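You operate a simulated robot arm through the tools that you are given. There is no shell and no other tool. Be economical: measure what you need, move in short steps, check, and stop when the job is done.

Carry out the task below with a simulated two-armed robot. There is one attempt and no reset: what you move stays moved.

Task
Take the green tray from the top of the steel table and leave it on the top of the fridge. Shut the right freezer lid. Put one of the cans from the shelf behind the lanes on the steel ledge. Do these in any order. Set down upright: can.
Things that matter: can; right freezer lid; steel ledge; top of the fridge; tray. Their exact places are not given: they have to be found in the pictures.

Only the result counts: the job must be done as asked and must still hold three seconds after the hand-in. Knocking over, shifting, dropping, spilling or breaking anything else fails it. A push-on lid holds only when it is set on centred and level and pressed home; a screw cap is set on level and turned clockwise until tight.

Robot
Two 7-joint arms with two-finger grippers on one trunk, on a base that drives. Base frame: it is fixed to the floor where the robot stands at the start and does not move with it; the origin is under the middle of the robot, x ahead of it, y to its left, z up; the surface under the hand at the start is at about z = 86. Readings come in cm, degrees, newtons and seconds.
The left shoulder is at the start at [4.6, 17.5, 120.3], the right one opposite. With the tool pointing down near the work surface each hand reaches from about 10 to 84 cm from the robot's upright axis, wherever it stands, measured 20 degrees to its own side. Places, roughly: can [-900, 650, 75]; right freezer lid [-240, -110, 80]; steel ledge (66x22 cm) [-748, 576, 76]; top of the fridge [-50, -110, 130]. Payload 2.94 kg a hand.
Tool frame (each hand has its own): the origin (TCP) lies between the finger pads and is the grasp point; the fingertips stand 3 cm ahead of it; z points along the fingers, y is the line along which they close. The gripper opens to 13.8 cm. The gripper's body begins 10.9 cm behind the TCP.
Orientation is that of the tool frame in the base frame, as a unit quaternion [x, y, z, w]. With the fingers straight down and closing along the base's y, the tool's x points along the base's -x, its y along +y and its z along -z.

Tools
- The arms move only by the tool apply_moves. It takes "left_plan", "right_plan" or both (then of equal length, played together; a hand with none holds still); each is a list of rows, each a list of 7 numbers: the finger opening in m, from 0 to 0.138, then the shift along the tool's x, y, z in units of 25 mm (1.0 is 25 mm), then the turn, a rotation vector about the tool's x, y, z in units of 6 degrees (1.0 is 6 degrees). In form: [[fingers, tx, ty, tz, rx, ry, rz], ...]. A call has 1 to 10 rows; each row shifts and turns the commanded pose from where the row before left it, along the tool's axes as they then stand. A call with a number of a shift or a turn outside -1 to 1 is refused whole. Rows are played at 5 a second. More than 5 cm and 8.6 degrees between two rows, or a gripper value outside its range, and nothing of the call is played. Where a pose cannot be reached the arm comes as near as it can. A force on the tool above 40 N (or 10 N above the force at the start of the call, whichever is more), or a blocked arm, ends the call early, and 0.2 s more pass. Each finger halts on what it meets, pressing with about 26 N; the grip force reading is that of the motor and also rises with nothing between the fingers. The clock runs only during rows and for 0.2 s after the last one: add rows that do not move to give the fingers time. It gives the time, the measured TCP pose, the force on the tool (base axes), the opening and the grip force at its end, in the units of the frame above (readings bear some noise), with the torque about the TCP (base axes, N m) and any sound that the robot's microphone picked up.
- Cameras (640 x 400 px; columns grow to the right, rows downward): "scene" is now at [6.89, -3.73, 167]; the picture's right is [-0.80, -0.60, 0.00], its down [-0.56, 0.74, -0.37] and it looks along [0.22, -0.30, -0.93] (base axes); focal length 214 px, centre (320, 200). "left" rides on the left gripper at [7.1, -1.9, -14.6] in its tool frame; the picture's right is [0.26, 0.96, 0.00], its down [-0.85, 0.23, -0.48] and it looks along [-0.46, 0.12, 0.88] (tool axes); focal length 280 px, centre (320, 200). "right" rides on the right gripper at [7.1, 1.9, -14.6] in its tool frame; the picture's right is [-0.26, 0.97, 0.00], its down [-0.85, -0.23, -0.48] and it looks along [-0.46, -0.12, 0.88] (tool axes); focal length 280 px, centre (320, 200).
- get_image(camera): a new picture of that camera. It takes no simulated time.
- lift_body(by): slides the trunk up (or, below 0, down) by that many cm; the arms and the scene camera ride with it, the base frame stays. It gives what a move gives, with no picture.
- drive_base(legs): drives the robot by 1 to 6 legs, each [ahead, turn to the left] in cm and degrees, along the robot's own axes; the way and the turn of a leg run together, so that a leg with both is an arc; at most 150 cm and 180 degrees a leg. The arms and the cameras ride along, it lands a little off, and it stops where it bumps. It gives what a move gives.
- pan_tilt(pan, tilt): turns the head with the scene camera to pan (to the left, within 120 degrees either way) and tilt (down, from -29 to 69), counted from straight ahead of the robot. It gives what a move gives.
- locate(camera, pixels): for up to 12 pixels [column, row] of the newest picture of that camera ("zoom" is the newest enlarged one), the place [x, y, z] in the base frame of the surface seen there, good to about 0.2 cm, but the place of the scene camera against the robot may be out by one fixed shift of up to 2.5 cm in any direction. It takes no simulated time.
- inspect(camera, box): a new picture of the part [left, top, right, bottom] of that camera's present view, enlarged. It takes no simulated time.
- job_done(): hands the job in; it is judged then, once.

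Go step by step. Measure first, check grasps and placings, and put right what went wrong. The budget is 110 turns and 88 pictures, counting those below and the enlarged ones. Unless the task says otherwise, let go and move clear before handing in, and close with one line.

The tools are called after ">>>" by a JSON object that holds its "op" and its "data". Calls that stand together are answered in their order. apply_moves: Moves the arms, as the interface text tells. Its arguments: {"type":"object","properties":{"left_plan":{"type":"array"},"right_plan":{"type":"array"}},"required":[]} The other tools are called the same way: lift_body (by) slides the trunk up or down; drive_base (legs) drives the base; pan_tilt (pan, tilt) turns the head that bears the scene camera; get_image (camera) takes a picture; locate (camera, pixels) gives the place of the surface under pixels of a picture; inspect (camera, box) takes an enlarged picture of a part of a camera's view; job_done () hands the job in.

At the start:

```text
clock: 0.0
left_tool_pos: [56.66, 38.38, 118.11]
left_ee_rot: [0.0, 1.0, -0.001, 0.001]
left_ft_force: [0.1, 0.1, -0.4]
left_torque: [0.01, -0.02, 0.02]
left_grip_width: 13.78
left_grip_force: 0.0
right_tool_pos: [58.07, -10.12, 115.91]
right_ee_rot: [0.0, 1.0, 0.0, -0.001]
right_ft_force: [-0.1, 0.2, 0.3]
right_torque: [0.0, -0.02, 0.0]
right_grip_width: 13.8
right_grip_force: 0.0
trunk travel left (down, up): [-37.5, 35.9]
robot x, y, heading: [-0.27, 0.06, 0.1]
head pan, tilt: [-53.2, 68.2]
```

scene: 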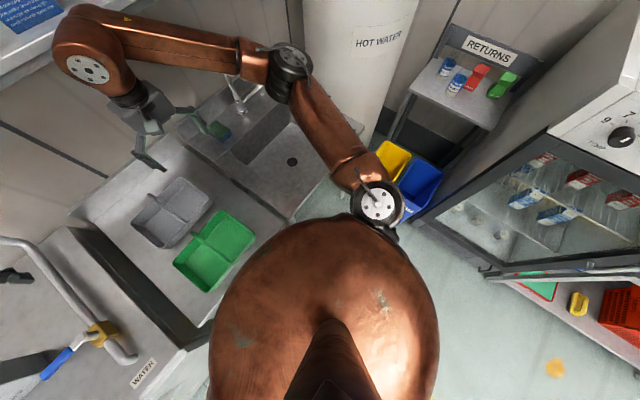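
right: 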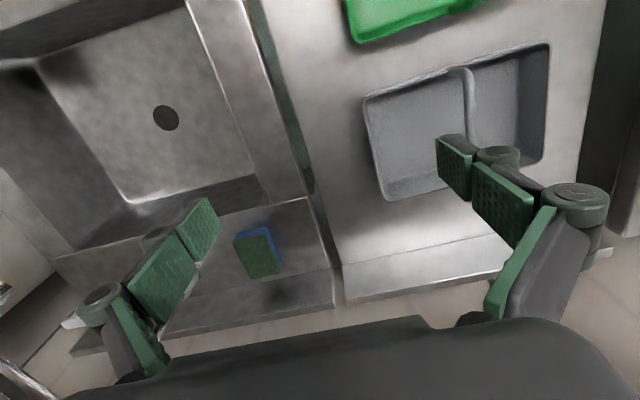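
left: 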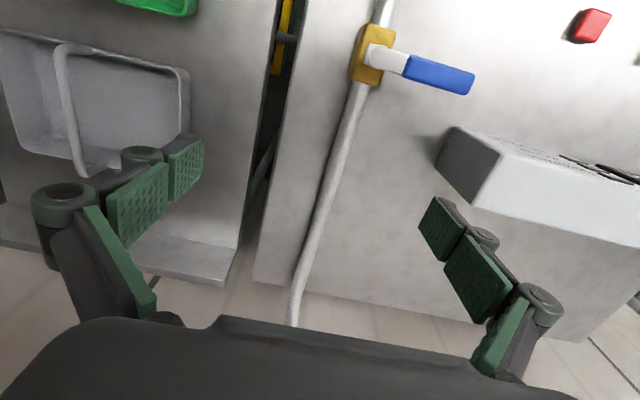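

The green tray sits on the steel table at about scene pixel (215,250). I'll measure it and the table around it.

>>> {"op": "locate", "data": {"camera": "scene", "pixels": [[176, 262], [212, 290], [254, 236], [222, 212], [195, 270], [228, 235], [203, 242], [240, 285], [160, 250], [132, 228], [213, 195]]}}

>>> {"op": "inspect", "data": {"camera": "scene", "box": [100, 150, 300, 310]}}

>>> {"op": "inspect", "data": {"camera": "scene", "box": [400, 0, 640, 350]}}

```text
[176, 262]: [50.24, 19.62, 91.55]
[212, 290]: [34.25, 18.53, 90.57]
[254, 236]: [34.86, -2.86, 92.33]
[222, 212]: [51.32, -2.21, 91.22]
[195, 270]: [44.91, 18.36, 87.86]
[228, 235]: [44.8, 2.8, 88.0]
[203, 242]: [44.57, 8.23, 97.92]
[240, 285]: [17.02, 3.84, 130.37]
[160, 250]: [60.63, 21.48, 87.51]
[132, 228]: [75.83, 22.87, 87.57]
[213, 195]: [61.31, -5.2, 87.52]
```

```text
2.50 times, centred on (200, 230) of scene
```

zoom: 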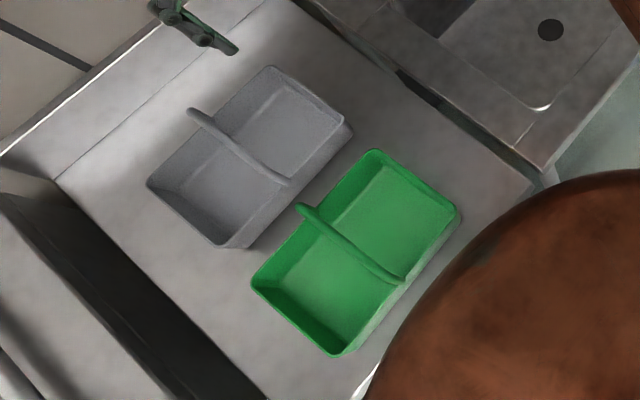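

```text
1.14 times, centred on (520, 175) of scene
```

zoom: 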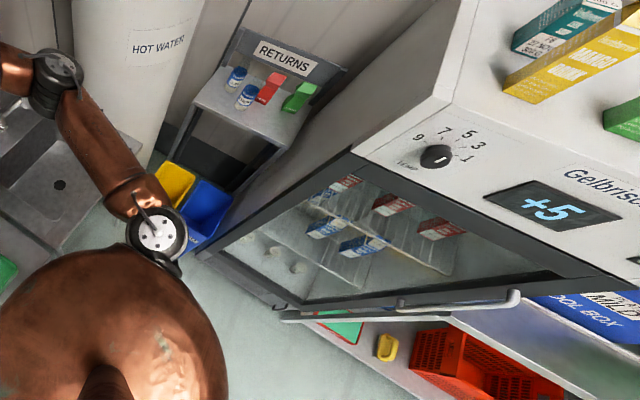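

The tray's handle arches along base x near y≈8, top z≈98, so the default closing axis fits. I'll bring the right hand above it and measure with its own camera.

>>> {"op": "apply_moves", "data": {"right_plan": [[0.138, 0.75, 0.9, 0, 0, 0, 0], [0.138, 0.75, 0.9, 0, 0, 0, 0], [0.138, 0.75, 0.9, 0, 0, 0, 0], [0.138, 0.75, 0.9, 0, 0, 0, 0], [0.138, 0.75, 0.9, 0, 0, 0, 0], [0.138, 0.75, 0.9, 0, 0, 0, 0], [0.138, 0.75, 0.9, 0, 0, 0, 0], [0.138, 0.75, 0.9, 0, 0, 0, 0], [0.138, 0, 0, 0, 0, 0, 0]]}}

>>> {"op": "get_image", "data": {"camera": "right"}}

>>> {"op": "pan_tilt", "data": {"pan": -115, "tilt": 25}}

>>> {"op": "get_image", "data": {"camera": "scene"}}

```text
clock: 2.0
left_tool_pos: [56.79, 38.29, 118.13]
left_ee_rot: [0.0, 1.0, -0.001, 0.0]
left_ft_force: [0.8, 0.2, -0.1]
left_torque: [0.03, 0.01, -0.05]
left_grip_width: 13.79
left_grip_force: 0.0
right_tool_pos: [42.88, 8.14, 115.66]
right_ee_rot: [0.0, 1.0, 0.0, -0.001]
right_ft_force: [0.2, -0.9, 0.6]
right_torque: [0.05, -0.03, 0.01]
right_grip_width: 13.82
right_grip_force: 0.1
trunk travel left (down, up): [-37.5, 35.9]
robot x, y, heading: [0.23, 0.03, -0.1]
head pan, tilt: [-53.2, 68.2]
```

```text
82 pictures are left
```

right: 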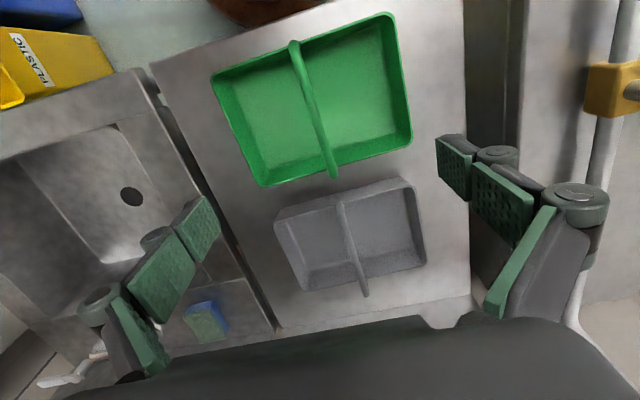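

```text
clock: 3.3
left_tool_pos: [56.7, 38.44, 118.06]
left_ee_rot: [0.0, 1.0, 0.0, 0.0]
left_ft_force: [0.0, 0.2, 0.5]
left_torque: [0.02, -0.03, -0.01]
left_grip_width: 13.79
left_grip_force: 0.1
right_tool_pos: [42.75, 8.11, 115.67]
right_ee_rot: [0.0, 1.0, 0.0, -0.002]
right_ft_force: [-0.3, -0.1, 0.1]
right_torque: [0.01, 0.01, 0.0]
right_grip_width: 13.79
right_grip_force: 0.0
trunk travel left (down, up): [-37.5, 35.9]
robot x, y, heading: [0.08, -0.02, -0.1]
head pan, tilt: [-115.0, 25.0]
```

```text
81 pictures are left
```

scene: 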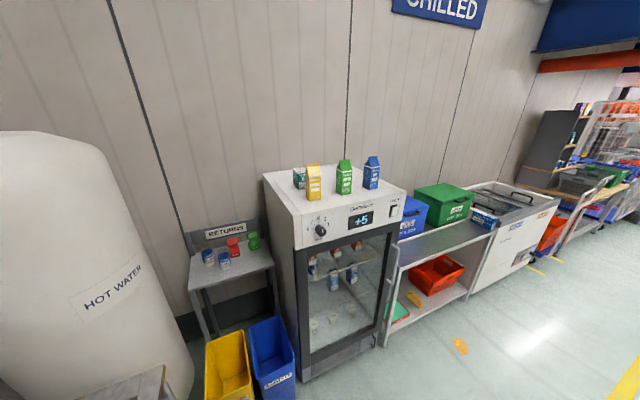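

Right picture shows the handle from (293,42) to (335,175). I'll locate the handle and rim, and the fridge top's free spots.

>>> {"op": "locate", "data": {"camera": "right", "pixels": [[294, 44], [300, 70], [308, 95], [316, 120], [325, 145], [333, 172], [215, 75], [390, 16], [410, 145], [264, 184], [280, 220], [410, 183]]}}

>>> {"op": "locate", "data": {"camera": "scene", "pixels": [[264, 177], [301, 214], [405, 190], [352, 166], [300, 188], [314, 200], [343, 194], [371, 189], [325, 205], [330, 180], [285, 185]]}}

>>> {"op": "inspect", "data": {"camera": "scene", "box": [250, 145, 420, 250]}}

>>> {"op": "inspect", "data": {"camera": "scene", "box": [400, 150, 640, 300]}}

```text
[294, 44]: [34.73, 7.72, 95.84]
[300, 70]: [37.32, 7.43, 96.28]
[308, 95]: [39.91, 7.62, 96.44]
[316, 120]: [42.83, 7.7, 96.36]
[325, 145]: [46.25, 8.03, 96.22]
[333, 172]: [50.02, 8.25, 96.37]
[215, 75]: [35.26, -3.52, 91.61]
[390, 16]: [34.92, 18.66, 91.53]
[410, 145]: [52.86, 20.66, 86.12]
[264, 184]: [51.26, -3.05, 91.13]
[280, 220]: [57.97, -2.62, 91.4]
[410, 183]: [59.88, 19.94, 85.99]
```

```text
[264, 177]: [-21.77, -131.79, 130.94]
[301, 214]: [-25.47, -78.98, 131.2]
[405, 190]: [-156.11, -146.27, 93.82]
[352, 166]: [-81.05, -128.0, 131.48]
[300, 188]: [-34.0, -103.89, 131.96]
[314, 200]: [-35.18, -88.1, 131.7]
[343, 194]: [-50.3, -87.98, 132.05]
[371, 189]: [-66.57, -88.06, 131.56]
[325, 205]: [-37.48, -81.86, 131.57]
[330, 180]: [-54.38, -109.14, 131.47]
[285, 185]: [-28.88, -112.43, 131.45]
```

```text
3.76 times, centred on (335, 198) of scene
```

zoom: 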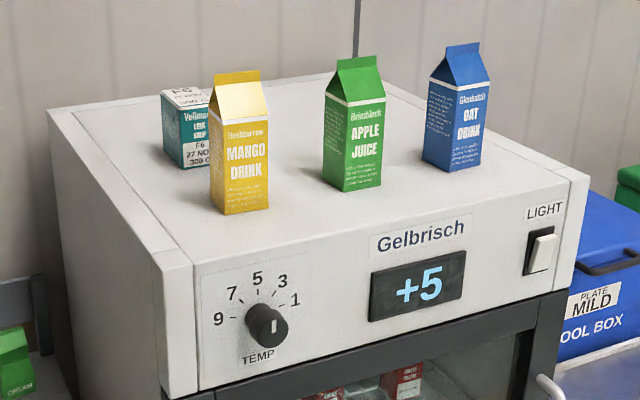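

```text
2.67 times, centred on (520, 225) of scene
```

zoom: 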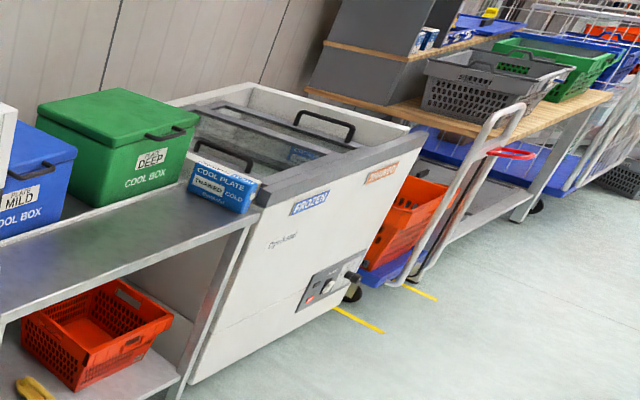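

Handle centre measured at (42.8,7.7), top 96.4. I'll descend to z≈95.3 and close.

>>> {"op": "apply_moves", "data": {"right_plan": [[0.08, 0, -0.16, 1, 0, 0, 0], [0.08, 0, 0, 1, 0, 0, 0], [0.08, 0, 0, 1, 0, 0, 0], [0.08, 0, 0, 1, 0, 0, 0], [0.08, 0, 0, 1, 0, 0, 0], [0.08, 0, 0, 1, 0, 0, 0], [0.08, 0, 0, 1, 0, 0, 0], [0.08, 0, 0, 1, 0, 0, 0], [0.08, 0, 0, 0.15, 0, 0, 0], [0.08, 0, 0, 0, 0, 0, 0]]}}

>>> {"op": "apply_moves", "data": {"right_plan": [[0.0, 0, 0, 0, 0, 0, 0], [0.0, 0, 0, 0, 0, 0, 0], [0.0, 0, 0, 0, 0, 0, 0], [0.0, 0, 0, 0, 0, 0, 0], [0.0, 0, 0, 0, 0, 0, 0], [0.0, 0, 0, 0, 0, 0, 0]]}}

>>> {"op": "apply_moves", "data": {"right_plan": [[0.0, 0, 0, -0.5, 0, 0, 0], [0.0, 0, 0, -1, 0, 0, 0], [0.0, 0, 0, -1, 0, 0, 0], [0.0, 0, 0, -1, 0, 0, 0], [0.0, 0, 0, -1, 0, 0, 0], [0.0, 0, 0, -1, 0, 0, 0], [0.0, 0, 0, -1, 0, 0, 0], [0.0, 0, 0, 0, 0, 0, 0]]}}

>>> {"op": "get_image", "data": {"camera": "right"}}

```text
clock: 5.5
left_tool_pos: [56.74, 38.49, 118.03]
left_ee_rot: [0.001, 1.0, 0.001, 0.0]
left_ft_force: [-0.3, 0.0, 0.0]
left_torque: [-0.01, 0.01, -0.02]
left_grip_width: 13.8
left_grip_force: 0.0
right_tool_pos: [43.12, 7.42, 95.58]
right_ee_rot: [0.0, 1.0, 0.0, -0.001]
right_ft_force: [-0.6, -0.4, 0.9]
right_torque: [0.0, -0.01, -0.03]
right_grip_width: 8.0
right_grip_force: 0.0
trunk travel left (down, up): [-37.5, 35.9]
robot x, y, heading: [0.32, -0.1, -0.1]
head pan, tilt: [-115.0, 25.0]
```

```text
clock: 6.9
left_tool_pos: [56.73, 38.43, 117.97]
left_ee_rot: [0.0, 1.0, 0.0, 0.0]
left_ft_force: [0.3, 0.1, 1.0]
left_torque: [0.03, 0.01, 0.0]
left_grip_width: 13.79
left_grip_force: 0.0
right_tool_pos: [43.04, 7.45, 95.47]
right_ee_rot: [-0.001, 1.0, -0.001, -0.001]
right_ft_force: [-0.2, -0.6, 0.2]
right_torque: [-0.02, -0.04, 0.02]
right_grip_width: 0.99
right_grip_force: 25.7
trunk travel left (down, up): [-37.5, 35.9]
robot x, y, heading: [0.22, -0.37, -0.3]
head pan, tilt: [-115.0, 25.0]
```

```text
clock: 8.7
left_tool_pos: [56.77, 38.57, 118.09]
left_ee_rot: [0.0, 1.0, 0.0, 0.0]
left_ft_force: [-0.2, 0.0, 0.7]
left_torque: [-0.01, 0.03, -0.02]
left_grip_width: 13.79
left_grip_force: 0.0
right_tool_pos: [42.98, 7.3, 112.0]
right_ee_rot: [0.0, 1.0, -0.001, -0.001]
right_ft_force: [0.1, -0.1, -2.3]
right_torque: [0.0, -0.02, 0.0]
right_grip_width: 1.0
right_grip_force: 25.9
trunk travel left (down, up): [-37.5, 35.9]
robot x, y, heading: [0.06, -0.23, -0.2]
head pan, tilt: [-115.0, 25.0]
```

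```text
78 pictures are left
```

right: 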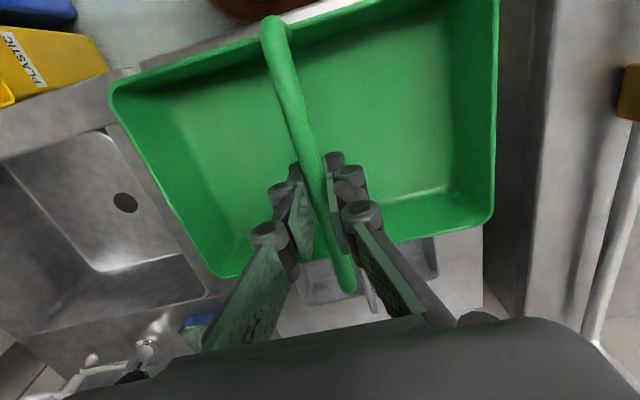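

The tray is held level (grip width 1.0, force -2.3 N). Raising the trunk and surveying the surroundings before driving.

>>> {"op": "lift_body", "data": {"by": 35.5}}

>>> {"op": "get_image", "data": {"camera": "scene"}}

>>> {"op": "pan_tilt", "data": {"pan": 118, "tilt": 25}}

>>> {"op": "get_image", "data": {"camera": "scene"}}

```text
clock: 12.2
left_tool_pos: [56.63, 38.46, 153.49]
left_ee_rot: [-0.001, 1.0, 0.0, 0.0]
left_ft_force: [-0.1, -0.1, 0.5]
left_torque: [0.01, 0.03, 0.01]
left_grip_width: 13.77
left_grip_force: 0.0
right_tool_pos: [42.97, 7.48, 147.22]
right_ee_rot: [0.0, 1.0, 0.001, -0.001]
right_ft_force: [0.2, 0.4, -1.8]
right_torque: [0.01, -0.01, 0.0]
right_grip_width: 1.0
right_grip_force: 25.8
trunk travel left (down, up): [-73.0, 0.4]
robot x, y, heading: [0.08, -0.06, 0.2]
head pan, tilt: [-115.0, 25.0]
```

```text
77 pictures are left
```

scene: 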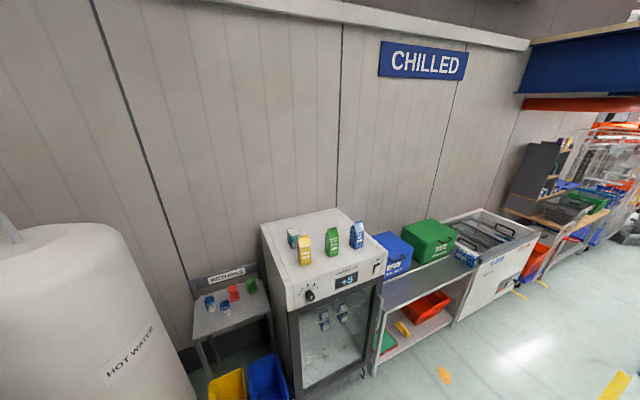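

```text
clock: 15.5
left_tool_pos: [56.71, 38.61, 153.66]
left_ee_rot: [-0.001, 1.0, 0.0, 0.0]
left_ft_force: [-0.6, 0.7, 0.3]
left_torque: [-0.01, 0.0, 0.01]
left_grip_width: 13.81
left_grip_force: 0.1
right_tool_pos: [43.12, 7.52, 147.3]
right_ee_rot: [-0.001, 1.0, 0.0, -0.001]
right_ft_force: [-0.3, 0.2, -1.8]
right_torque: [-0.04, 0.03, 0.01]
right_grip_width: 0.98
right_grip_force: 25.6
trunk travel left (down, up): [-73.0, 0.4]
robot x, y, heading: [0.09, -0.01, 0.2]
head pan, tilt: [118.0, 25.0]
```

```text
76 pictures are left
```

scene: 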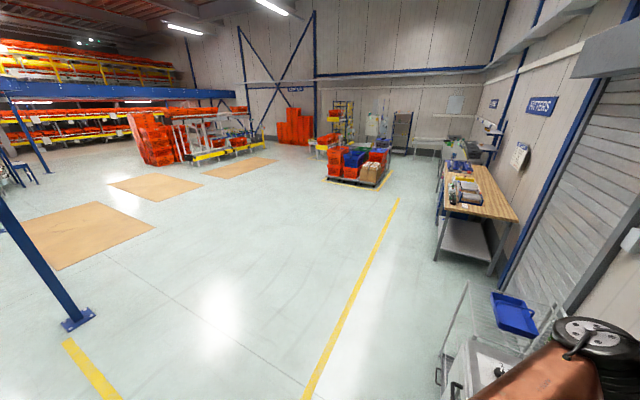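

Behind the robot is open floor. I'll lift both hands 25 cm and retract the left one, so the tray clears the fridge cartons later.

>>> {"op": "apply_moves", "data": {"left_plan": [[0.05, 0.7, 0, -1, 0, 0, 0], [0.05, 0.7, 0, -1, 0, 0, 0], [0.05, 0.7, 0, -1, 0, 0, 0], [0.05, 0.7, 0, -1, 0, 0, 0], [0.05, 0.7, 0, -1, 0, 0, 0], [0.05, 0.7, 0, -1, 0, 0, 0], [0.05, 0.7, 0, -1, 0, 0, 0], [0.05, 0.7, 0, -1, 0, 0, 0], [0.05, 0.7, 0, -1, 0, 0, 0], [0.05, 0, 0, 0, 0, 0, 0]], "right_plan": [[0.0, 0, 0, -1, 0, 0, 0], [0.0, 0, 0, -1, 0, 0, 0], [0.0, 0, 0, -1, 0, 0, 0], [0.0, 0, 0, -1, 0, 0, 0], [0.0, 0, 0, -1, 0, 0, 0], [0.0, 0, 0, -1, 0, 0, 0], [0.0, 0, 0, -1, 0, 0, 0], [0.0, 0, 0, -1, 0, 0, 0], [0.0, 0, 0, -1, 0, 0, 0], [0.0, 0, 0, 0, 0, 0, 0]]}}

>>> {"op": "drive_base", "data": {"legs": [[-70, 0], [0, -90]]}}

>>> {"op": "pan_tilt", "data": {"pan": 0, "tilt": 45}}

>>> {"op": "get_image", "data": {"camera": "scene"}}

```text
clock: 17.7
left_tool_pos: [41.36, 38.62, 176.27]
left_ee_rot: [0.0, 1.0, -0.001, -0.001]
left_ft_force: [-0.2, -0.1, -0.2]
left_torque: [-0.03, 0.03, -0.02]
left_grip_width: 5.04
left_grip_force: 0.0
right_tool_pos: [43.05, 7.64, 169.97]
right_ee_rot: [0.001, 1.0, 0.0, 0.0]
right_ft_force: [0.3, 0.0, -1.8]
right_torque: [0.0, 0.03, 0.03]
right_grip_width: 0.98
right_grip_force: 25.7
trunk travel left (down, up): [-73.0, 0.4]
robot x, y, heading: [0.02, -0.16, -0.0]
head pan, tilt: [118.0, 25.0]
```

```text
clock: 25.4
left_tool_pos: [-33.39, -40.62, 176.24]
left_ee_rot: [0.701, 0.713, 0.0, -0.001]
left_ft_force: [0.4, 0.4, -0.4]
left_torque: [0.02, 0.02, 0.0]
left_grip_width: 4.99
left_grip_force: 0.0
right_tool_pos: [-64.44, -42.69, 169.91]
right_ee_rot: [0.701, 0.713, 0.0, -0.001]
right_ft_force: [0.9, -0.4, -1.8]
right_torque: [0.03, 0.01, 0.03]
right_grip_width: 1.02
right_grip_force: 26.2
trunk travel left (down, up): [-73.0, 0.4]
robot x, y, heading: [-72.75, 0.53, -89.3]
head pan, tilt: [118.0, 25.0]
```

```text
clock: 27.4
left_tool_pos: [-33.27, -40.35, 176.3]
left_ee_rot: [0.701, 0.713, -0.001, 0.0]
left_ft_force: [0.3, 0.7, -0.3]
left_torque: [0.0, 0.01, 0.01]
left_grip_width: 4.99
left_grip_force: 0.0
right_tool_pos: [-64.49, -42.77, 169.91]
right_ee_rot: [0.701, 0.713, 0.0, 0.0]
right_ft_force: [-0.6, -0.5, -1.8]
right_torque: [0.0, -0.01, 0.0]
right_grip_width: 0.99
right_grip_force: 26.6
trunk travel left (down, up): [-73.0, 0.4]
robot x, y, heading: [-72.98, 0.11, -89.2]
head pan, tilt: [0.0, 45.0]
```

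```text
75 pictures are left
```

scene: 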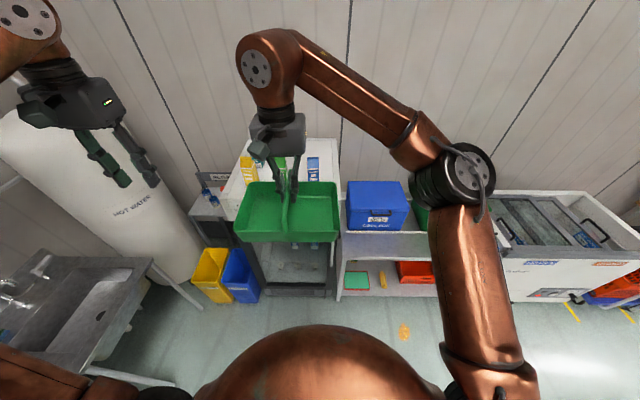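

Facing the fridge with the tray at 170 height. Driving ahead 38 cm, then checking with the left wrist camera.

>>> {"op": "drive_base", "data": {"legs": [[37, 0]]}}

>>> {"op": "get_image", "data": {"camera": "left"}}

>>> {"op": "get_image", "data": {"camera": "scene"}}

>>> {"op": "get_image", "data": {"camera": "right"}}

```text
clock: 29.8
left_tool_pos: [-32.58, -76.98, 176.35]
left_ee_rot: [0.699, 0.715, -0.001, 0.0]
left_ft_force: [-0.1, 0.2, 0.6]
left_torque: [-0.02, 0.0, 0.01]
left_grip_width: 5.01
left_grip_force: 0.0
right_tool_pos: [-63.6, -79.26, 170.05]
right_ee_rot: [0.698, 0.716, 0.0, 0.0]
right_ft_force: [0.8, 0.8, -1.3]
right_torque: [0.0, -0.02, -0.01]
right_grip_width: 0.98
right_grip_force: 26.5
trunk travel left (down, up): [-73.0, 0.4]
robot x, y, heading: [-71.88, -36.79, -88.9]
head pan, tilt: [0.0, 45.0]
```

```text
74 pictures are left
```

left: 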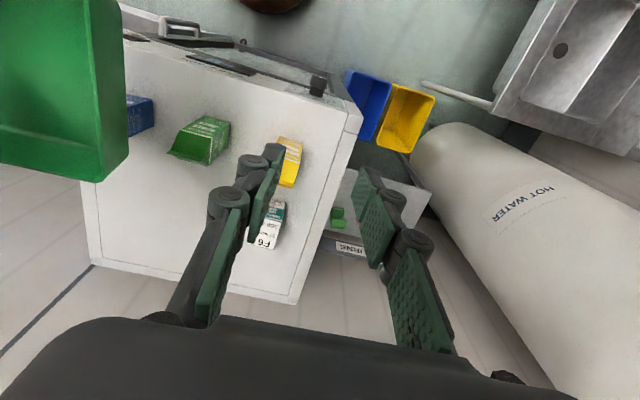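

```text
73 pictures are left
```

scene: 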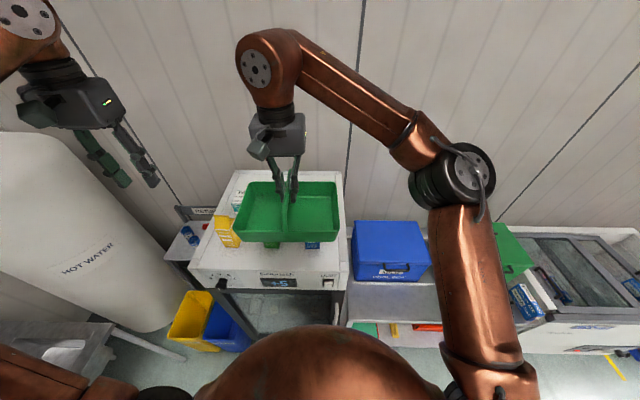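

```text
72 pictures are left
```

right: 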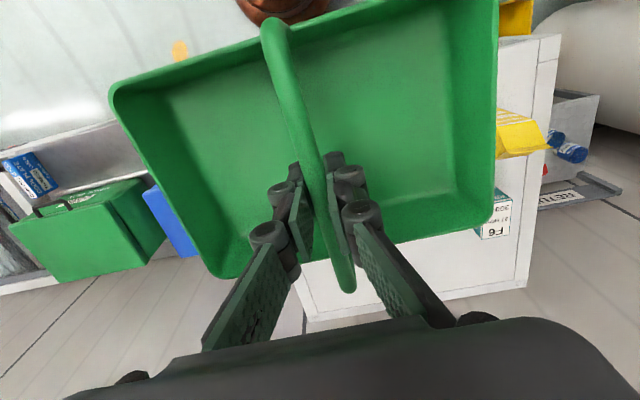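

>>> {"op": "locate", "data": {"camera": "left", "pixels": [[345, 125], [293, 300], [100, 262], [230, 130], [180, 155], [205, 120], [215, 160], [140, 105], [285, 185], [265, 245], [150, 135], [278, 215]]}}

>>> {"op": "inspect", "data": {"camera": "left", "box": [70, 40, 370, 310]}}

```text
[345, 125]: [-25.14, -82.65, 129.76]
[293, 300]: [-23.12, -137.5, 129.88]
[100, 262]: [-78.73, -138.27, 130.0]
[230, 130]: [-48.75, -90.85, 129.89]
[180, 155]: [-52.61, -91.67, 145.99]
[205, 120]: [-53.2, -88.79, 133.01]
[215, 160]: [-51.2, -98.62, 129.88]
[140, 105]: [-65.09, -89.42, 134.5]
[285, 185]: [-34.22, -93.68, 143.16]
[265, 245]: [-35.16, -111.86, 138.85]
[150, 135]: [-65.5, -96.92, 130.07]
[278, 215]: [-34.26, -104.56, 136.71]
```

```text
1.48 times, centred on (220, 175) of left
```

zoom: 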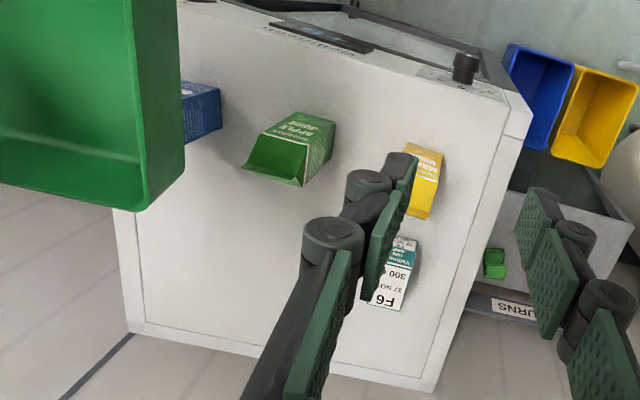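

Fridge top z=129.9, free region behind apple/oat: x −40…−79, y −97…−137. I'll extend the tray forward toward (−59,−115).

>>> {"op": "apply_moves", "data": {"right_plan": [[0.0, -1, 0.2, 0, 0, 0, 0], [0.0, -1, 0.2, 0, 0, 0, 0], [0.0, -1, 0.2, 0, 0, 0, 0], [0.0, -1, 0.2, 0, 0, 0, 0], [0.0, -1, 0.2, 0, 0, 0, 0], [0.0, -1, 0.2, 0, 0, 0, 0], [0.0, -1, 0.2, 0, 0, 0, 0], [0.0, -1, 0.2, 0, 0, 0, 0], [0.0, 0, 0, 0, 0, 0, 0]]}}

>>> {"op": "apply_moves", "data": {"right_plan": [[0.0, -1, 0, 0.2, 0, 0, 0], [0.0, -1, 0, 0.2, 0, 0, 0], [0.0, -1, 0, 0.2, 0, 0, 0], [0.0, -1, 0, 0.2, 0, 0, 0], [0.0, -1, 0, 0.2, 0, 0, 0], [0.0, -1, 0, 0.2, 0, 0, 0], [0.0, 0, 0, 0, 0, 0, 0]]}}

>>> {"op": "get_image", "data": {"camera": "left"}}

```text
clock: 31.8
left_tool_pos: [-32.42, -77.2, 176.14]
left_ee_rot: [0.699, 0.715, -0.001, 0.0]
left_ft_force: [-0.3, 0.0, 0.2]
left_torque: [-0.04, -0.02, -0.03]
left_grip_width: 5.03
left_grip_force: 0.0
right_tool_pos: [-60.41, -91.93, 169.83]
right_ee_rot: [0.699, 0.715, 0.0, 0.0]
right_ft_force: [0.2, 0.4, -1.0]
right_torque: [-0.02, 0.04, 0.02]
right_grip_width: 1.0
right_grip_force: 26.3
right hand out of reach, approached as far as the arm can: row 6, 7, 8
trunk travel left (down, up): [-73.0, 0.4]
robot x, y, heading: [-72.43, -36.91, -88.7]
head pan, tilt: [0.0, 45.0]
```

```text
clock: 33.4
left_tool_pos: [-32.45, -76.87, 176.23]
left_ee_rot: [0.698, 0.716, 0.001, 0.001]
left_ft_force: [0.8, -0.4, 0.2]
left_torque: [-0.06, 0.01, -0.02]
left_grip_width: 5.0
left_grip_force: 0.1
right_tool_pos: [-61.84, -96.84, 164.99]
right_ee_rot: [0.699, 0.715, 0.001, 0.0]
right_ft_force: [-0.3, -0.4, -2.3]
right_torque: [-0.04, 0.01, 0.01]
right_grip_width: 1.01
right_grip_force: 25.9
right hand out of reach, approached as far as the arm can: row 1, 2, 3, 4, 5, 6
trunk travel left (down, up): [-73.0, 0.4]
robot x, y, heading: [-72.2, -36.64, -88.5]
head pan, tilt: [0.0, 45.0]
```

```text
70 pictures are left
```

left: 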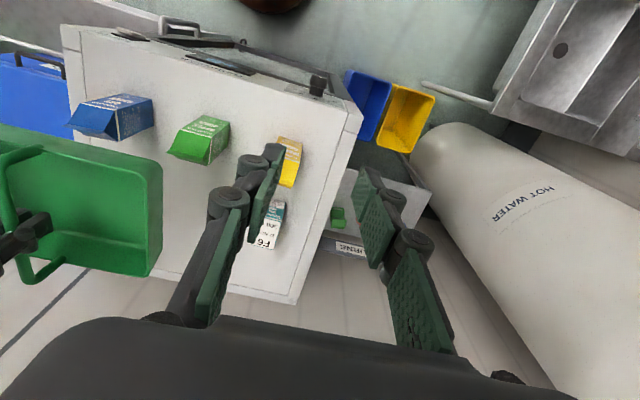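

The arm is at its limit at this height; the base must go closer. Checking the distance to the fridge front and door handle first.

>>> {"op": "locate", "data": {"camera": "left", "pixels": [[170, 22], [205, 28], [318, 82], [330, 60], [250, 50], [185, 135], [145, 105], [105, 125], [200, 140], [80, 125], [100, 115], [195, 125]]}}

>>> {"op": "pan_tilt", "data": {"pan": 0, "tilt": 68}}

>>> {"op": "get_image", "data": {"camera": "scene"}}

```text
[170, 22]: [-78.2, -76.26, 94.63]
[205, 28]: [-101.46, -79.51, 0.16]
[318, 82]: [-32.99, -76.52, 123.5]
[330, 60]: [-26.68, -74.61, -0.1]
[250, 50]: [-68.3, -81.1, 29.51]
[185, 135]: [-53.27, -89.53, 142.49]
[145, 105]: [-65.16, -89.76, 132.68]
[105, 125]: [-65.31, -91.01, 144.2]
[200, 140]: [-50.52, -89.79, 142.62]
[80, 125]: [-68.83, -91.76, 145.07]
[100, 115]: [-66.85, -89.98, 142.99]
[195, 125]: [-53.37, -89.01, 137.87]
```

```text
clock: 34.2
left_tool_pos: [-32.48, -77.21, 176.26]
left_ee_rot: [0.699, 0.715, 0.001, 0.0]
left_ft_force: [-0.8, 0.6, -0.5]
left_torque: [0.03, -0.02, 0.01]
left_grip_width: 5.0
left_grip_force: 0.1
right_tool_pos: [-61.77, -96.98, 165.11]
right_ee_rot: [0.699, 0.715, 0.0, 0.0]
right_ft_force: [-1.0, 0.0, -0.7]
right_torque: [-0.04, 0.0, 0.01]
right_grip_width: 0.99
right_grip_force: 26.0
trunk travel left (down, up): [-73.0, 0.4]
robot x, y, heading: [-72.47, -36.78, -88.6]
head pan, tilt: [0.0, 68.0]
```

```text
69 pictures are left
```

scene: 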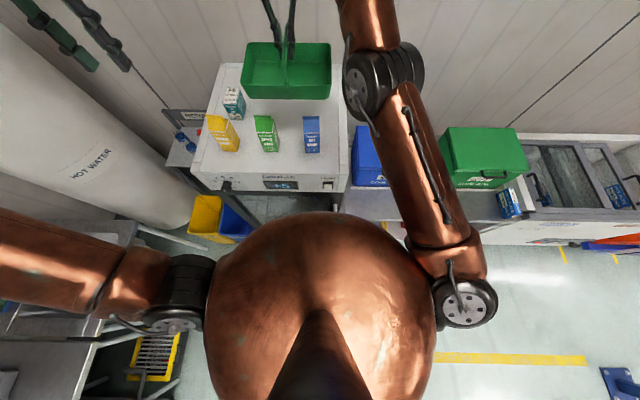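

Locating my own body's front edge vs the fridge front to see how much room there is.

>>> {"op": "locate", "data": {"camera": "scene", "pixels": [[320, 214], [320, 220], [290, 216], [270, 190], [262, 82], [330, 95]]}}

>>> {"op": "drive_base", "data": {"legs": [[6, 0]]}}

```text
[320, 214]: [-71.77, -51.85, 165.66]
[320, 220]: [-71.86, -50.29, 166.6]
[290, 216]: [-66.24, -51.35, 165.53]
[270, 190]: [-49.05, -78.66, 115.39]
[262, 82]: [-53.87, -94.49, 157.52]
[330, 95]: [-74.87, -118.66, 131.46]
```

```text
clock: 35.2
left_tool_pos: [-32.03, -85.64, 175.78]
left_ee_rot: [0.699, 0.715, 0.002, -0.001]
left_ft_force: [-0.2, 0.0, -0.5]
left_torque: [-0.17, -0.07, 0.03]
left_grip_width: 5.04
left_grip_force: 0.1
right_tool_pos: [-59.73, -107.88, 166.4]
right_ee_rot: [0.698, 0.716, 0.004, -0.009]
right_ft_force: [0.0, -0.5, -0.7]
right_torque: [0.04, 0.05, -0.03]
right_grip_width: 1.0
right_grip_force: 25.4
trunk travel left (down, up): [-73.0, 0.4]
robot x, y, heading: [-71.83, -43.05, -88.6]
head pan, tilt: [0.0, 68.0]
```

Base now at y=−43, tray at y=−107.9. Continue lowering slightly with forward motion, staying above the cartons until y≈−114.

>>> {"op": "apply_moves", "data": {"right_plan": [[0.0, -0.5, 0, 0.2, 0, 0, 0], [0.0, -0.5, 0, 0.2, 0, 0, 0], [0.0, -0.5, 0, 0.2, 0, 0, 0], [0.0, -0.5, 0, 0.2, 0, 0, 0], [0.0, 0, 0, 0, 0, 0, 0]]}}

>>> {"op": "get_image", "data": {"camera": "scene"}}

>>> {"op": "get_image", "data": {"camera": "left"}}

```text
clock: 35.6
left_tool_pos: [-34.1, -75.05, 173.97]
left_ee_rot: [0.684, 0.726, -0.07, -0.015]
left_ft_force: [0.3, 0.1, 0.8]
left_torque: [-0.01, 0.05, -0.03]
left_grip_width: 4.98
left_grip_force: 0.2
right_tool_pos: [-55.57, -99.48, 176.17]
right_ee_rot: [0.699, 0.712, -0.033, 0.059]
right_ft_force: [-0.4, -3.2, -6.0]
right_torque: [0.38, 0.08, -0.05]
right_grip_width: 1.0
right_grip_force: 25.9
right hand out of reach, approached as far as the arm can: row 1
trunk travel left (down, up): [-73.0, 0.4]
robot x, y, heading: [-71.79, -42.85, -88.7]
head pan, tilt: [0.0, 68.0]
stopped in row 1 (left hand): the arm was blocked; the commanded pose is now the measured one
```

```text
68 pictures are left
```

scene: 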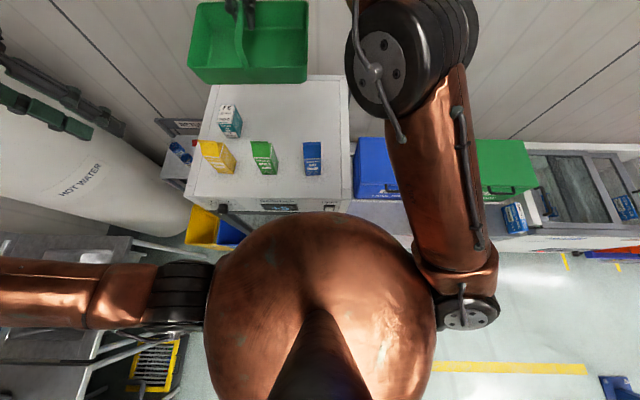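

```text
67 pictures are left
```

left: 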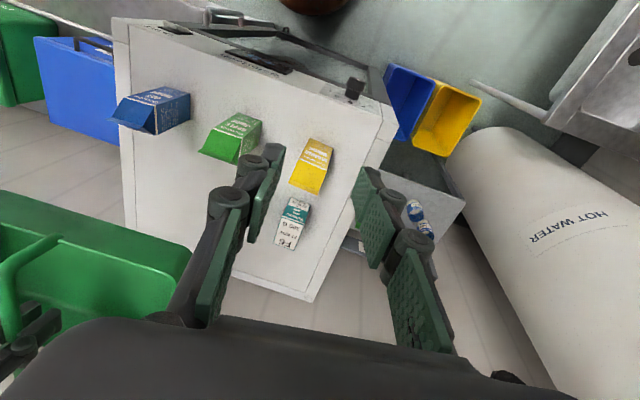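

Left arm reported a block and both hands got disturbed; the tray is still held but tilted. Reading the settled state and locating the tank relative to the left arm.

>>> {"op": "apply_moves", "data": {"left_plan": [[0.05, 0, 0, 0, 0, 0, 0], [0.05, 0, 0, 0, 0, 0, 0]], "right_plan": [[0.0, 0, 0, 0, 0, 0, 0], [0.0, 0, 0, 0, 0, 0, 0]]}}

>>> {"op": "locate", "data": {"camera": "scene", "pixels": [[188, 215], [120, 180], [40, 140], [60, 60], [100, 300], [20, 300], [430, 60], [400, 20], [50, 110]]}}

>>> {"op": "pan_tilt", "data": {"pan": 60, "tilt": 30}}

>>> {"op": "get_image", "data": {"camera": "scene"}}

```text
clock: 35.9
left_tool_pos: [-35.07, -66.21, 175.83]
left_ee_rot: [0.687, 0.721, -0.091, 0.009]
left_ft_force: [-0.4, 1.1, 2.2]
left_torque: [-0.2, 0.02, 0.01]
left_grip_width: 4.99
left_grip_force: 0.0
right_tool_pos: [-56.84, -89.18, 177.18]
right_ee_rot: [0.693, 0.717, -0.051, 0.049]
right_ft_force: [-2.8, -0.9, -6.1]
right_torque: [0.25, -0.15, 0.02]
right_grip_width: 0.99
right_grip_force: 26.2
trunk travel left (down, up): [-73.0, 0.4]
robot x, y, heading: [-72.0, -42.85, -88.4]
head pan, tilt: [0.0, 68.0]
stopped in row 1 (right hand): the arm was blocked; the commanded pose is now the measured one
```

```text
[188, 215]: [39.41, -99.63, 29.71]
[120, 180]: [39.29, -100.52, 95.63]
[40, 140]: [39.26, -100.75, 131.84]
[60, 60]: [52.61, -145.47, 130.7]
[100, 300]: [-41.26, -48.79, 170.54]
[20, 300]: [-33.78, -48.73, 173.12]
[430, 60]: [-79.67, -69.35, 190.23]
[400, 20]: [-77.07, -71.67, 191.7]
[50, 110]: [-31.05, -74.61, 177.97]
```

```text
clock: 37.2
left_tool_pos: [-35.26, -69.23, 173.43]
left_ee_rot: [0.677, 0.73, -0.087, -0.022]
left_ft_force: [0.7, -5.3, 0.4]
left_torque: [0.56, 0.09, -0.09]
left_grip_width: 5.0
left_grip_force: 0.0
right_tool_pos: [-55.5, -91.62, 180.59]
right_ee_rot: [0.693, 0.712, -0.052, 0.102]
right_ft_force: [-0.8, 4.2, 3.0]
right_torque: [-0.24, 0.03, 0.02]
right_grip_width: 0.97
right_grip_force: 26.0
trunk travel left (down, up): [-73.0, 0.4]
robot x, y, heading: [-71.68, -43.09, -88.8]
head pan, tilt: [60.0, 30.0]
```

```text
66 pictures are left
```

scene: 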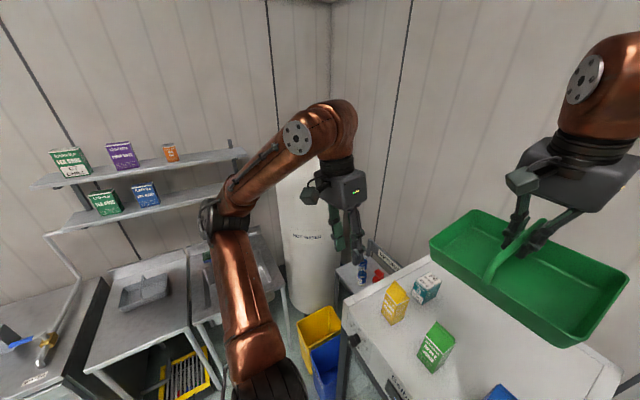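

No contact visible; the arms seem to have swung after stopping at the reach limit. Reading the pose again at rest.

>>> {"op": "apply_moves", "data": {"right_plan": [[0.0, 0, 0, 0, 0, 0, 0], [0.0, 0, 0, 0, 0, 0, 0], [0.0, 0, 0, 0, 0, 0, 0]]}}

>>> {"op": "apply_moves", "data": {"right_plan": [[0.0, 0, 0, 0, 0, 0, 0], [0.0, 0, 0, 0, 0, 0, 0], [0.0, 0, 0, 0, 0, 0, 0], [0.0, 0, 0, 0, 0, 0, 0]]}}

```text
clock: 38.2
left_tool_pos: [-36.17, -74.85, 170.19]
left_ee_rot: [0.675, 0.73, -0.087, -0.063]
left_ft_force: [0.5, 2.0, -1.4]
left_torque: [-0.29, 0.13, 0.01]
left_grip_width: 5.0
left_grip_force: 0.0
right_tool_pos: [-54.35, -99.55, 184.78]
right_ee_rot: [0.71, 0.682, -0.02, 0.174]
right_ft_force: [-2.4, -4.9, -4.2]
right_torque: [0.5, -0.23, 0.13]
right_grip_width: 1.0
right_grip_force: 26.4
trunk travel left (down, up): [-73.0, 0.4]
robot x, y, heading: [-72.02, -43.18, -88.7]
head pan, tilt: [60.0, 30.0]
stopped in row 3 (right hand): the arm was blocked; the commanded pose is now the measured one
```

```text
clock: 38.5
left_tool_pos: [-38.01, -66.99, 168.37]
left_ee_rot: [0.666, 0.73, -0.13, -0.079]
left_ft_force: [-1.0, 0.4, 0.7]
left_torque: [0.0, -0.09, 0.02]
left_grip_width: 5.02
left_grip_force: 0.0
right_tool_pos: [-55.83, -90.3, 193.41]
right_ee_rot: [0.714, 0.643, -0.002, 0.278]
right_ft_force: [-0.8, -5.5, -7.6]
right_torque: [0.34, -0.13, 0.18]
right_grip_width: 1.02
right_grip_force: 25.8
trunk travel left (down, up): [-73.0, 0.4]
robot x, y, heading: [-72.06, -43.31, -88.8]
head pan, tilt: [60.0, 30.0]
stopped in row 1 (left hand): the arm was blocked; the commanded pose is now the measured one
```

Both hands swing together in y, which looks like the body rocking, perhaps against the fridge. I'll back off 12 cm and let it settle.

>>> {"op": "drive_base", "data": {"legs": [[-12, 0]]}}

>>> {"op": "pan_tilt", "data": {"pan": 0, "tilt": 50}}

>>> {"op": "get_image", "data": {"camera": "scene"}}

>>> {"op": "get_image", "data": {"camera": "right"}}

```text
clock: 39.3
left_tool_pos: [-38.06, -54.57, 168.7]
left_ee_rot: [0.676, 0.722, -0.143, -0.051]
left_ft_force: [-0.9, -1.0, -2.2]
left_torque: [0.17, -0.09, 0.02]
left_grip_width: 4.98
left_grip_force: 0.0
right_tool_pos: [-55.64, -76.24, 193.51]
right_ee_rot: [0.695, 0.659, -0.038, 0.284]
right_ft_force: [-0.7, 0.5, 0.0]
right_torque: [0.06, 0.05, 0.02]
right_grip_width: 1.0
right_grip_force: 25.8
trunk travel left (down, up): [-73.0, 0.4]
robot x, y, heading: [-72.04, -42.39, -88.9]
head pan, tilt: [60.0, 30.0]
stopped in leg 1: the robot was blocked; the commanded pose is now the measured one
```

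```text
clock: 40.6
left_tool_pos: [-37.37, -65.11, 166.77]
left_ee_rot: [0.631, 0.752, -0.173, -0.079]
left_ft_force: [0.6, -0.9, -0.1]
left_torque: [0.13, 0.03, -0.03]
left_grip_width: 5.01
left_grip_force: 0.1
right_tool_pos: [-56.76, -85.94, 195.44]
right_ee_rot: [0.717, 0.625, 0.022, 0.308]
right_ft_force: [-0.5, -1.7, -1.4]
right_torque: [0.22, -0.02, 0.16]
right_grip_width: 0.98
right_grip_force: 26.2
trunk travel left (down, up): [-73.0, 0.4]
robot x, y, heading: [-72.07, -42.62, -88.8]
head pan, tilt: [0.0, 50.0]
```

```text
65 pictures are left
```

scene: 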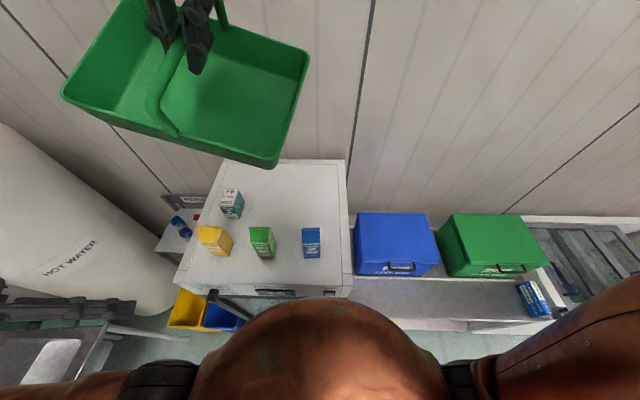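

```text
64 pictures are left
```

right: 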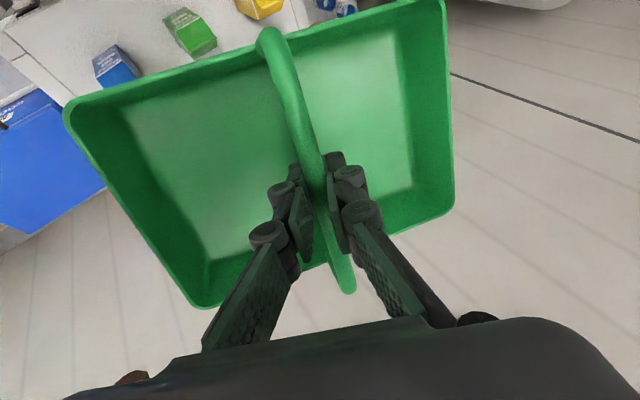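

The cartons are untouched. The whole robot seems to be rocking with the trunk fully up; lowering the trunk 15 cm and trying to settle.

>>> {"op": "lift_body", "data": {"by": -15}}

>>> {"op": "drive_base", "data": {"legs": [[-5, 0]]}}

```text
clock: 40.9
left_tool_pos: [-37.58, -51.0, 168.55]
left_ee_rot: [0.595, 0.766, -0.243, -0.032]
left_ft_force: [-1.4, 0.3, -0.3]
left_torque: [-0.03, -0.06, -0.04]
left_grip_width: 5.0
left_grip_force: 0.1
right_tool_pos: [-56.98, -68.15, 194.88]
right_ee_rot: [0.715, 0.627, -0.01, 0.308]
right_ft_force: [1.5, 2.5, 1.2]
right_torque: [-0.12, 0.24, -0.13]
right_grip_width: 1.03
right_grip_force: 25.4
trunk travel left (down, up): [-72.8, 0.6]
robot x, y, heading: [-71.91, -42.31, -88.7]
head pan, tilt: [0.0, 50.0]
stopped: the arm was blocked; the commanded pose is now the measured one
```

```text
clock: 41.8
left_tool_pos: [-37.72, -54.15, 167.99]
left_ee_rot: [0.605, 0.766, -0.211, -0.052]
left_ft_force: [0.0, -0.6, 0.8]
left_torque: [0.06, 0.04, -0.01]
left_grip_width: 4.99
left_grip_force: 0.1
right_tool_pos: [-56.81, -72.65, 194.07]
right_ee_rot: [0.72, 0.628, 0.0, 0.295]
right_ft_force: [-0.4, -1.1, -1.6]
right_torque: [0.17, -0.06, 0.01]
right_grip_width: 0.99
right_grip_force: 26.0
trunk travel left (down, up): [-72.8, 0.6]
robot x, y, heading: [-72.15, -37.42, -88.7]
head pan, tilt: [0.0, 50.0]
```

Backing worked (base at y=−37). Backing a bit further and letting it settle.

>>> {"op": "drive_base", "data": {"legs": [[-12, 0]]}}

>>> {"op": "apply_moves", "data": {"right_plan": [[0.0, 0, 0, 0, 0, 0, 0], [0.0, 0, 0, 0, 0, 0, 0], [0.0, 0, 0, 0, 0, 0, 0]]}}

>>> {"op": "apply_moves", "data": {"right_plan": [[0.0, 0, 0, 0, 0, 0, 0], [0.0, 0, 0, 0, 0, 0, 0], [0.0, 0, 0, 0, 0, 0, 0]]}}

>>> {"op": "get_image", "data": {"camera": "scene"}}

```text
clock: 43.1
left_tool_pos: [-38.2, -38.63, 168.15]
left_ee_rot: [0.604, 0.764, -0.223, -0.045]
left_ft_force: [1.1, 0.0, -0.9]
left_torque: [0.09, 0.0, 0.01]
left_grip_width: 5.01
left_grip_force: 0.0
right_tool_pos: [-57.31, -56.23, 194.42]
right_ee_rot: [0.719, 0.625, -0.007, 0.302]
right_ft_force: [0.5, -0.7, -1.4]
right_torque: [0.12, 0.02, 0.02]
right_grip_width: 1.0
right_grip_force: 26.2
trunk travel left (down, up): [-72.8, 0.6]
robot x, y, heading: [-72.32, -25.52, -88.6]
head pan, tilt: [0.0, 50.0]
```

```text
clock: 43.9
left_tool_pos: [-38.23, -38.11, 168.33]
left_ee_rot: [0.603, 0.764, -0.226, -0.044]
left_ft_force: [0.1, 1.3, 0.7]
left_torque: [-0.04, -0.01, 0.01]
left_grip_width: 4.98
left_grip_force: 0.0
right_tool_pos: [-57.42, -55.73, 194.5]
right_ee_rot: [0.718, 0.626, -0.008, 0.305]
right_ft_force: [-0.4, 1.0, -0.5]
right_torque: [0.04, 0.04, -0.02]
right_grip_width: 1.0
right_grip_force: 25.9
trunk travel left (down, up): [-72.8, 0.6]
robot x, y, heading: [-72.76, -25.6, -88.8]
head pan, tilt: [0.0, 50.0]
```

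```text
clock: 44.7
left_tool_pos: [-38.18, -38.06, 168.23]
left_ee_rot: [0.604, 0.763, -0.226, -0.044]
left_ft_force: [-0.2, -0.2, -0.2]
left_torque: [-0.04, 0.03, 0.0]
left_grip_width: 5.03
left_grip_force: 0.0
right_tool_pos: [-57.28, -55.68, 194.46]
right_ee_rot: [0.718, 0.626, -0.007, 0.304]
right_ft_force: [0.2, 1.3, -1.6]
right_torque: [0.01, 0.0, 0.01]
right_grip_width: 1.01
right_grip_force: 25.6
trunk travel left (down, up): [-72.8, 0.6]
robot x, y, heading: [-72.62, -25.55, -88.6]
head pan, tilt: [0.0, 50.0]
```

```text
63 pictures are left
```

scene: 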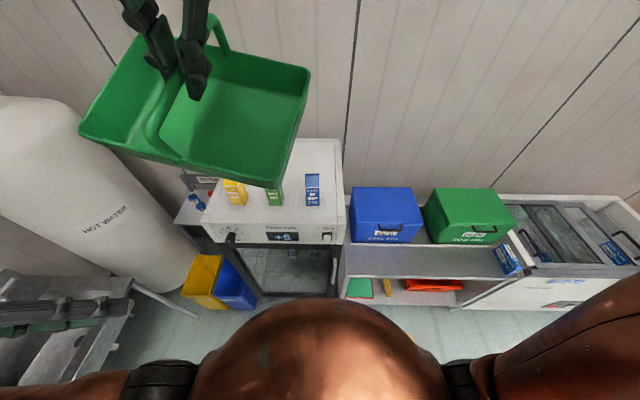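

All steady now: the base limit is about y=−37 here. I'll level both hands (tray tilted ~36°) while backed off, then use a better base position with the right shoulder straight in front of the target.

>>> {"op": "apply_moves", "data": {"left_plan": [[0.05, 0, 0, 0, -0.62, 0.413, 0.342], [0.05, 0, 0, 0, -0.62, 0.413, 0.342], [0.05, 0, 0, 0, -0.62, 0.413, 0.342], [0.05, 0, 0, 0, -0.62, 0.413, 0.342], [0.05, 0, 0, 0, -0.62, 0.413, 0.342], [0.05, 0, 0, 0, -0.62, 0.413, 0.342], [0.05, 0, 0, 0, 0, 0, 0]], "right_plan": [[0.0, 0, 0, 0, 0.675, 0.718, -0.233], [0.0, 0, 0, 0, 0.675, 0.718, -0.233], [0.0, 0, 0, 0, 0.675, 0.718, -0.233], [0.0, 0, 0, 0, 0.675, 0.718, -0.233], [0.0, 0, 0, 0, 0.675, 0.718, -0.233], [0.0, 0, 0, 0, 0.675, 0.718, -0.233], [0.0, 0, 0, 0, 0, 0, 0]]}}

>>> {"op": "locate", "data": {"camera": "scene", "pixels": [[252, 303], [225, 308], [183, 293], [337, 255], [200, 282]]}}

>>> {"op": "pan_tilt", "data": {"pan": 0, "tilt": 60}}

>>> {"op": "get_image", "data": {"camera": "scene"}}

```text
clock: 46.3
left_tool_pos: [-41.15, -41.54, 165.44]
left_ee_rot: [0.703, 0.711, 0.002, 0.0]
left_ft_force: [-0.5, 0.4, -0.5]
left_torque: [-0.07, 0.0, 0.0]
left_grip_width: 5.0
left_grip_force: 0.1
left hand out of reach, approached as far as the arm can: row 1, 2, 3, 4, 5, 6
right_tool_pos: [-59.7, -56.63, 186.22]
right_ee_rot: [0.701, 0.713, -0.001, 0.002]
right_ft_force: [-0.7, 1.3, -1.6]
right_torque: [-0.07, 0.0, -0.03]
right_grip_width: 1.01
right_grip_force: 25.7
right hand out of reach, approached as far as the arm can: row 4, 5, 6
trunk travel left (down, up): [-72.8, 0.6]
robot x, y, heading: [-72.38, -25.46, -88.8]
head pan, tilt: [0.0, 50.0]
```

```text
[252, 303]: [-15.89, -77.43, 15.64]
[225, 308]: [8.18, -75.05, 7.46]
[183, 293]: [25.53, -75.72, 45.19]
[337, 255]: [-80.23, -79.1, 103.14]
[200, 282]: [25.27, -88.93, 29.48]
```

```text
clock: 47.0
left_tool_pos: [-41.22, -41.7, 165.47]
left_ee_rot: [0.702, 0.712, 0.002, -0.001]
left_ft_force: [-0.2, -0.6, 0.7]
left_torque: [0.0, 0.02, 0.02]
left_grip_width: 5.0
left_grip_force: 0.1
right_tool_pos: [-59.68, -56.84, 186.18]
right_ee_rot: [0.702, 0.712, -0.001, 0.001]
right_ft_force: [0.7, 1.0, -1.6]
right_torque: [-0.04, -0.04, 0.0]
right_grip_width: 1.01
right_grip_force: 25.9
trunk travel left (down, up): [-72.8, 0.6]
robot x, y, heading: [-72.41, -25.87, -88.8]
head pan, tilt: [0.0, 60.0]
```

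```text
62 pictures are left
```

scene: 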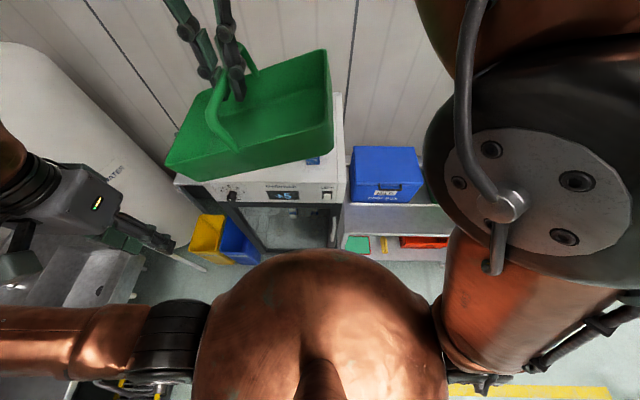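

The hand is vertical again. I'll shift the right hand to the robot's right (in line with its shoulder) and down to z≈172, and check the tray in the grip.

>>> {"op": "apply_moves", "data": {"left_plan": [[0.05, -0.5, 0.3, 0, 0, 0, 0], [0.05, -0.5, 0.3, 0, 0, 0, 0], [0.05, -0.5, 0.3, 0, 0, 0, 0], [0.05, -0.5, 0.3, 0, 0, 0, 0], [0.05, -0.5, 0.3, 0, 0, 0, 0], [0.05, -0.5, 0.3, 0, 0, 0, 0], [0.05, -0.5, 0.3, 0, 0, 0, 0], [0.05, -0.5, 0.3, 0, 0, 0, 0], [0.05, 0, 0, 0, 0, 0, 0]], "right_plan": [[0.0, -0.4, -0.5, 0.5, 0, 0, 0], [0.0, -0.4, -1, 0.7, 0, 0, 0], [0.0, -0.4, -1, 0.7, 0, 0, 0], [0.0, -0.4, -1, 0.7, 0, 0, 0], [0.0, -0.4, -1, 0.7, 0, 0, 0], [0.0, -0.4, -1, 0.7, 0, 0, 0], [0.0, -0.4, -1, 0.7, 0, 0, 0], [0.0, -0.4, -1, 0.7, 0, 0, 0], [0.0, 0, 0, 0, 0, 0, 0]]}}

>>> {"op": "get_image", "data": {"camera": "right"}}

```text
clock: 49.0
left_tool_pos: [-35.88, -51.1, 164.84]
left_ee_rot: [0.703, 0.711, 0.003, -0.001]
left_ft_force: [-0.2, 0.5, 0.5]
left_torque: [-0.03, 0.01, -0.02]
left_grip_width: 4.98
left_grip_force: 0.1
left hand out of reach, approached as far as the arm can: row 2, 4
right_tool_pos: [-78.6, -65.28, 172.79]
right_ee_rot: [0.702, 0.712, -0.001, 0.0]
right_ft_force: [0.6, 0.1, -2.0]
right_torque: [0.02, -0.04, -0.01]
right_grip_width: 1.02
right_grip_force: 26.0
trunk travel left (down, up): [-72.8, 0.6]
robot x, y, heading: [-72.26, -25.73, -88.8]
head pan, tilt: [0.0, 60.0]
```

```text
61 pictures are left
```

right: 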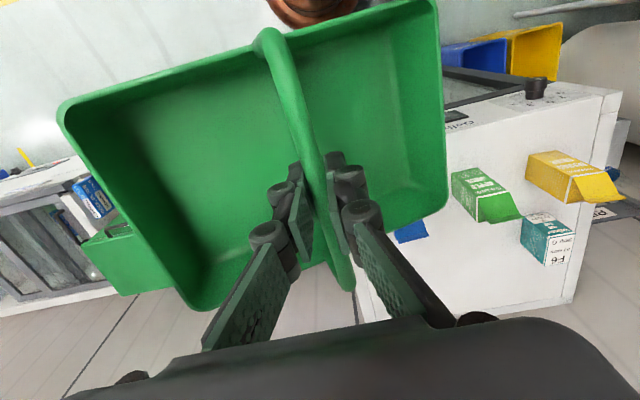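

The tray looks rolled in the grip. Measuring rim corners.

>>> {"op": "locate", "data": {"camera": "right", "pixels": [[62, 108], [432, 4], [443, 205], [198, 305], [272, 40], [348, 285], [250, 50], [310, 22]]}}

```text
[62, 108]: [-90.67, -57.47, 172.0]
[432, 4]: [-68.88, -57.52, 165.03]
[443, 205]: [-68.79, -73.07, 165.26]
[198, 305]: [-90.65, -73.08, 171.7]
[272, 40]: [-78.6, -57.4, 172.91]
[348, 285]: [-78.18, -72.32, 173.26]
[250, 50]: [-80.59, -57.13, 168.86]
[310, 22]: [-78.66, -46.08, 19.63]
```

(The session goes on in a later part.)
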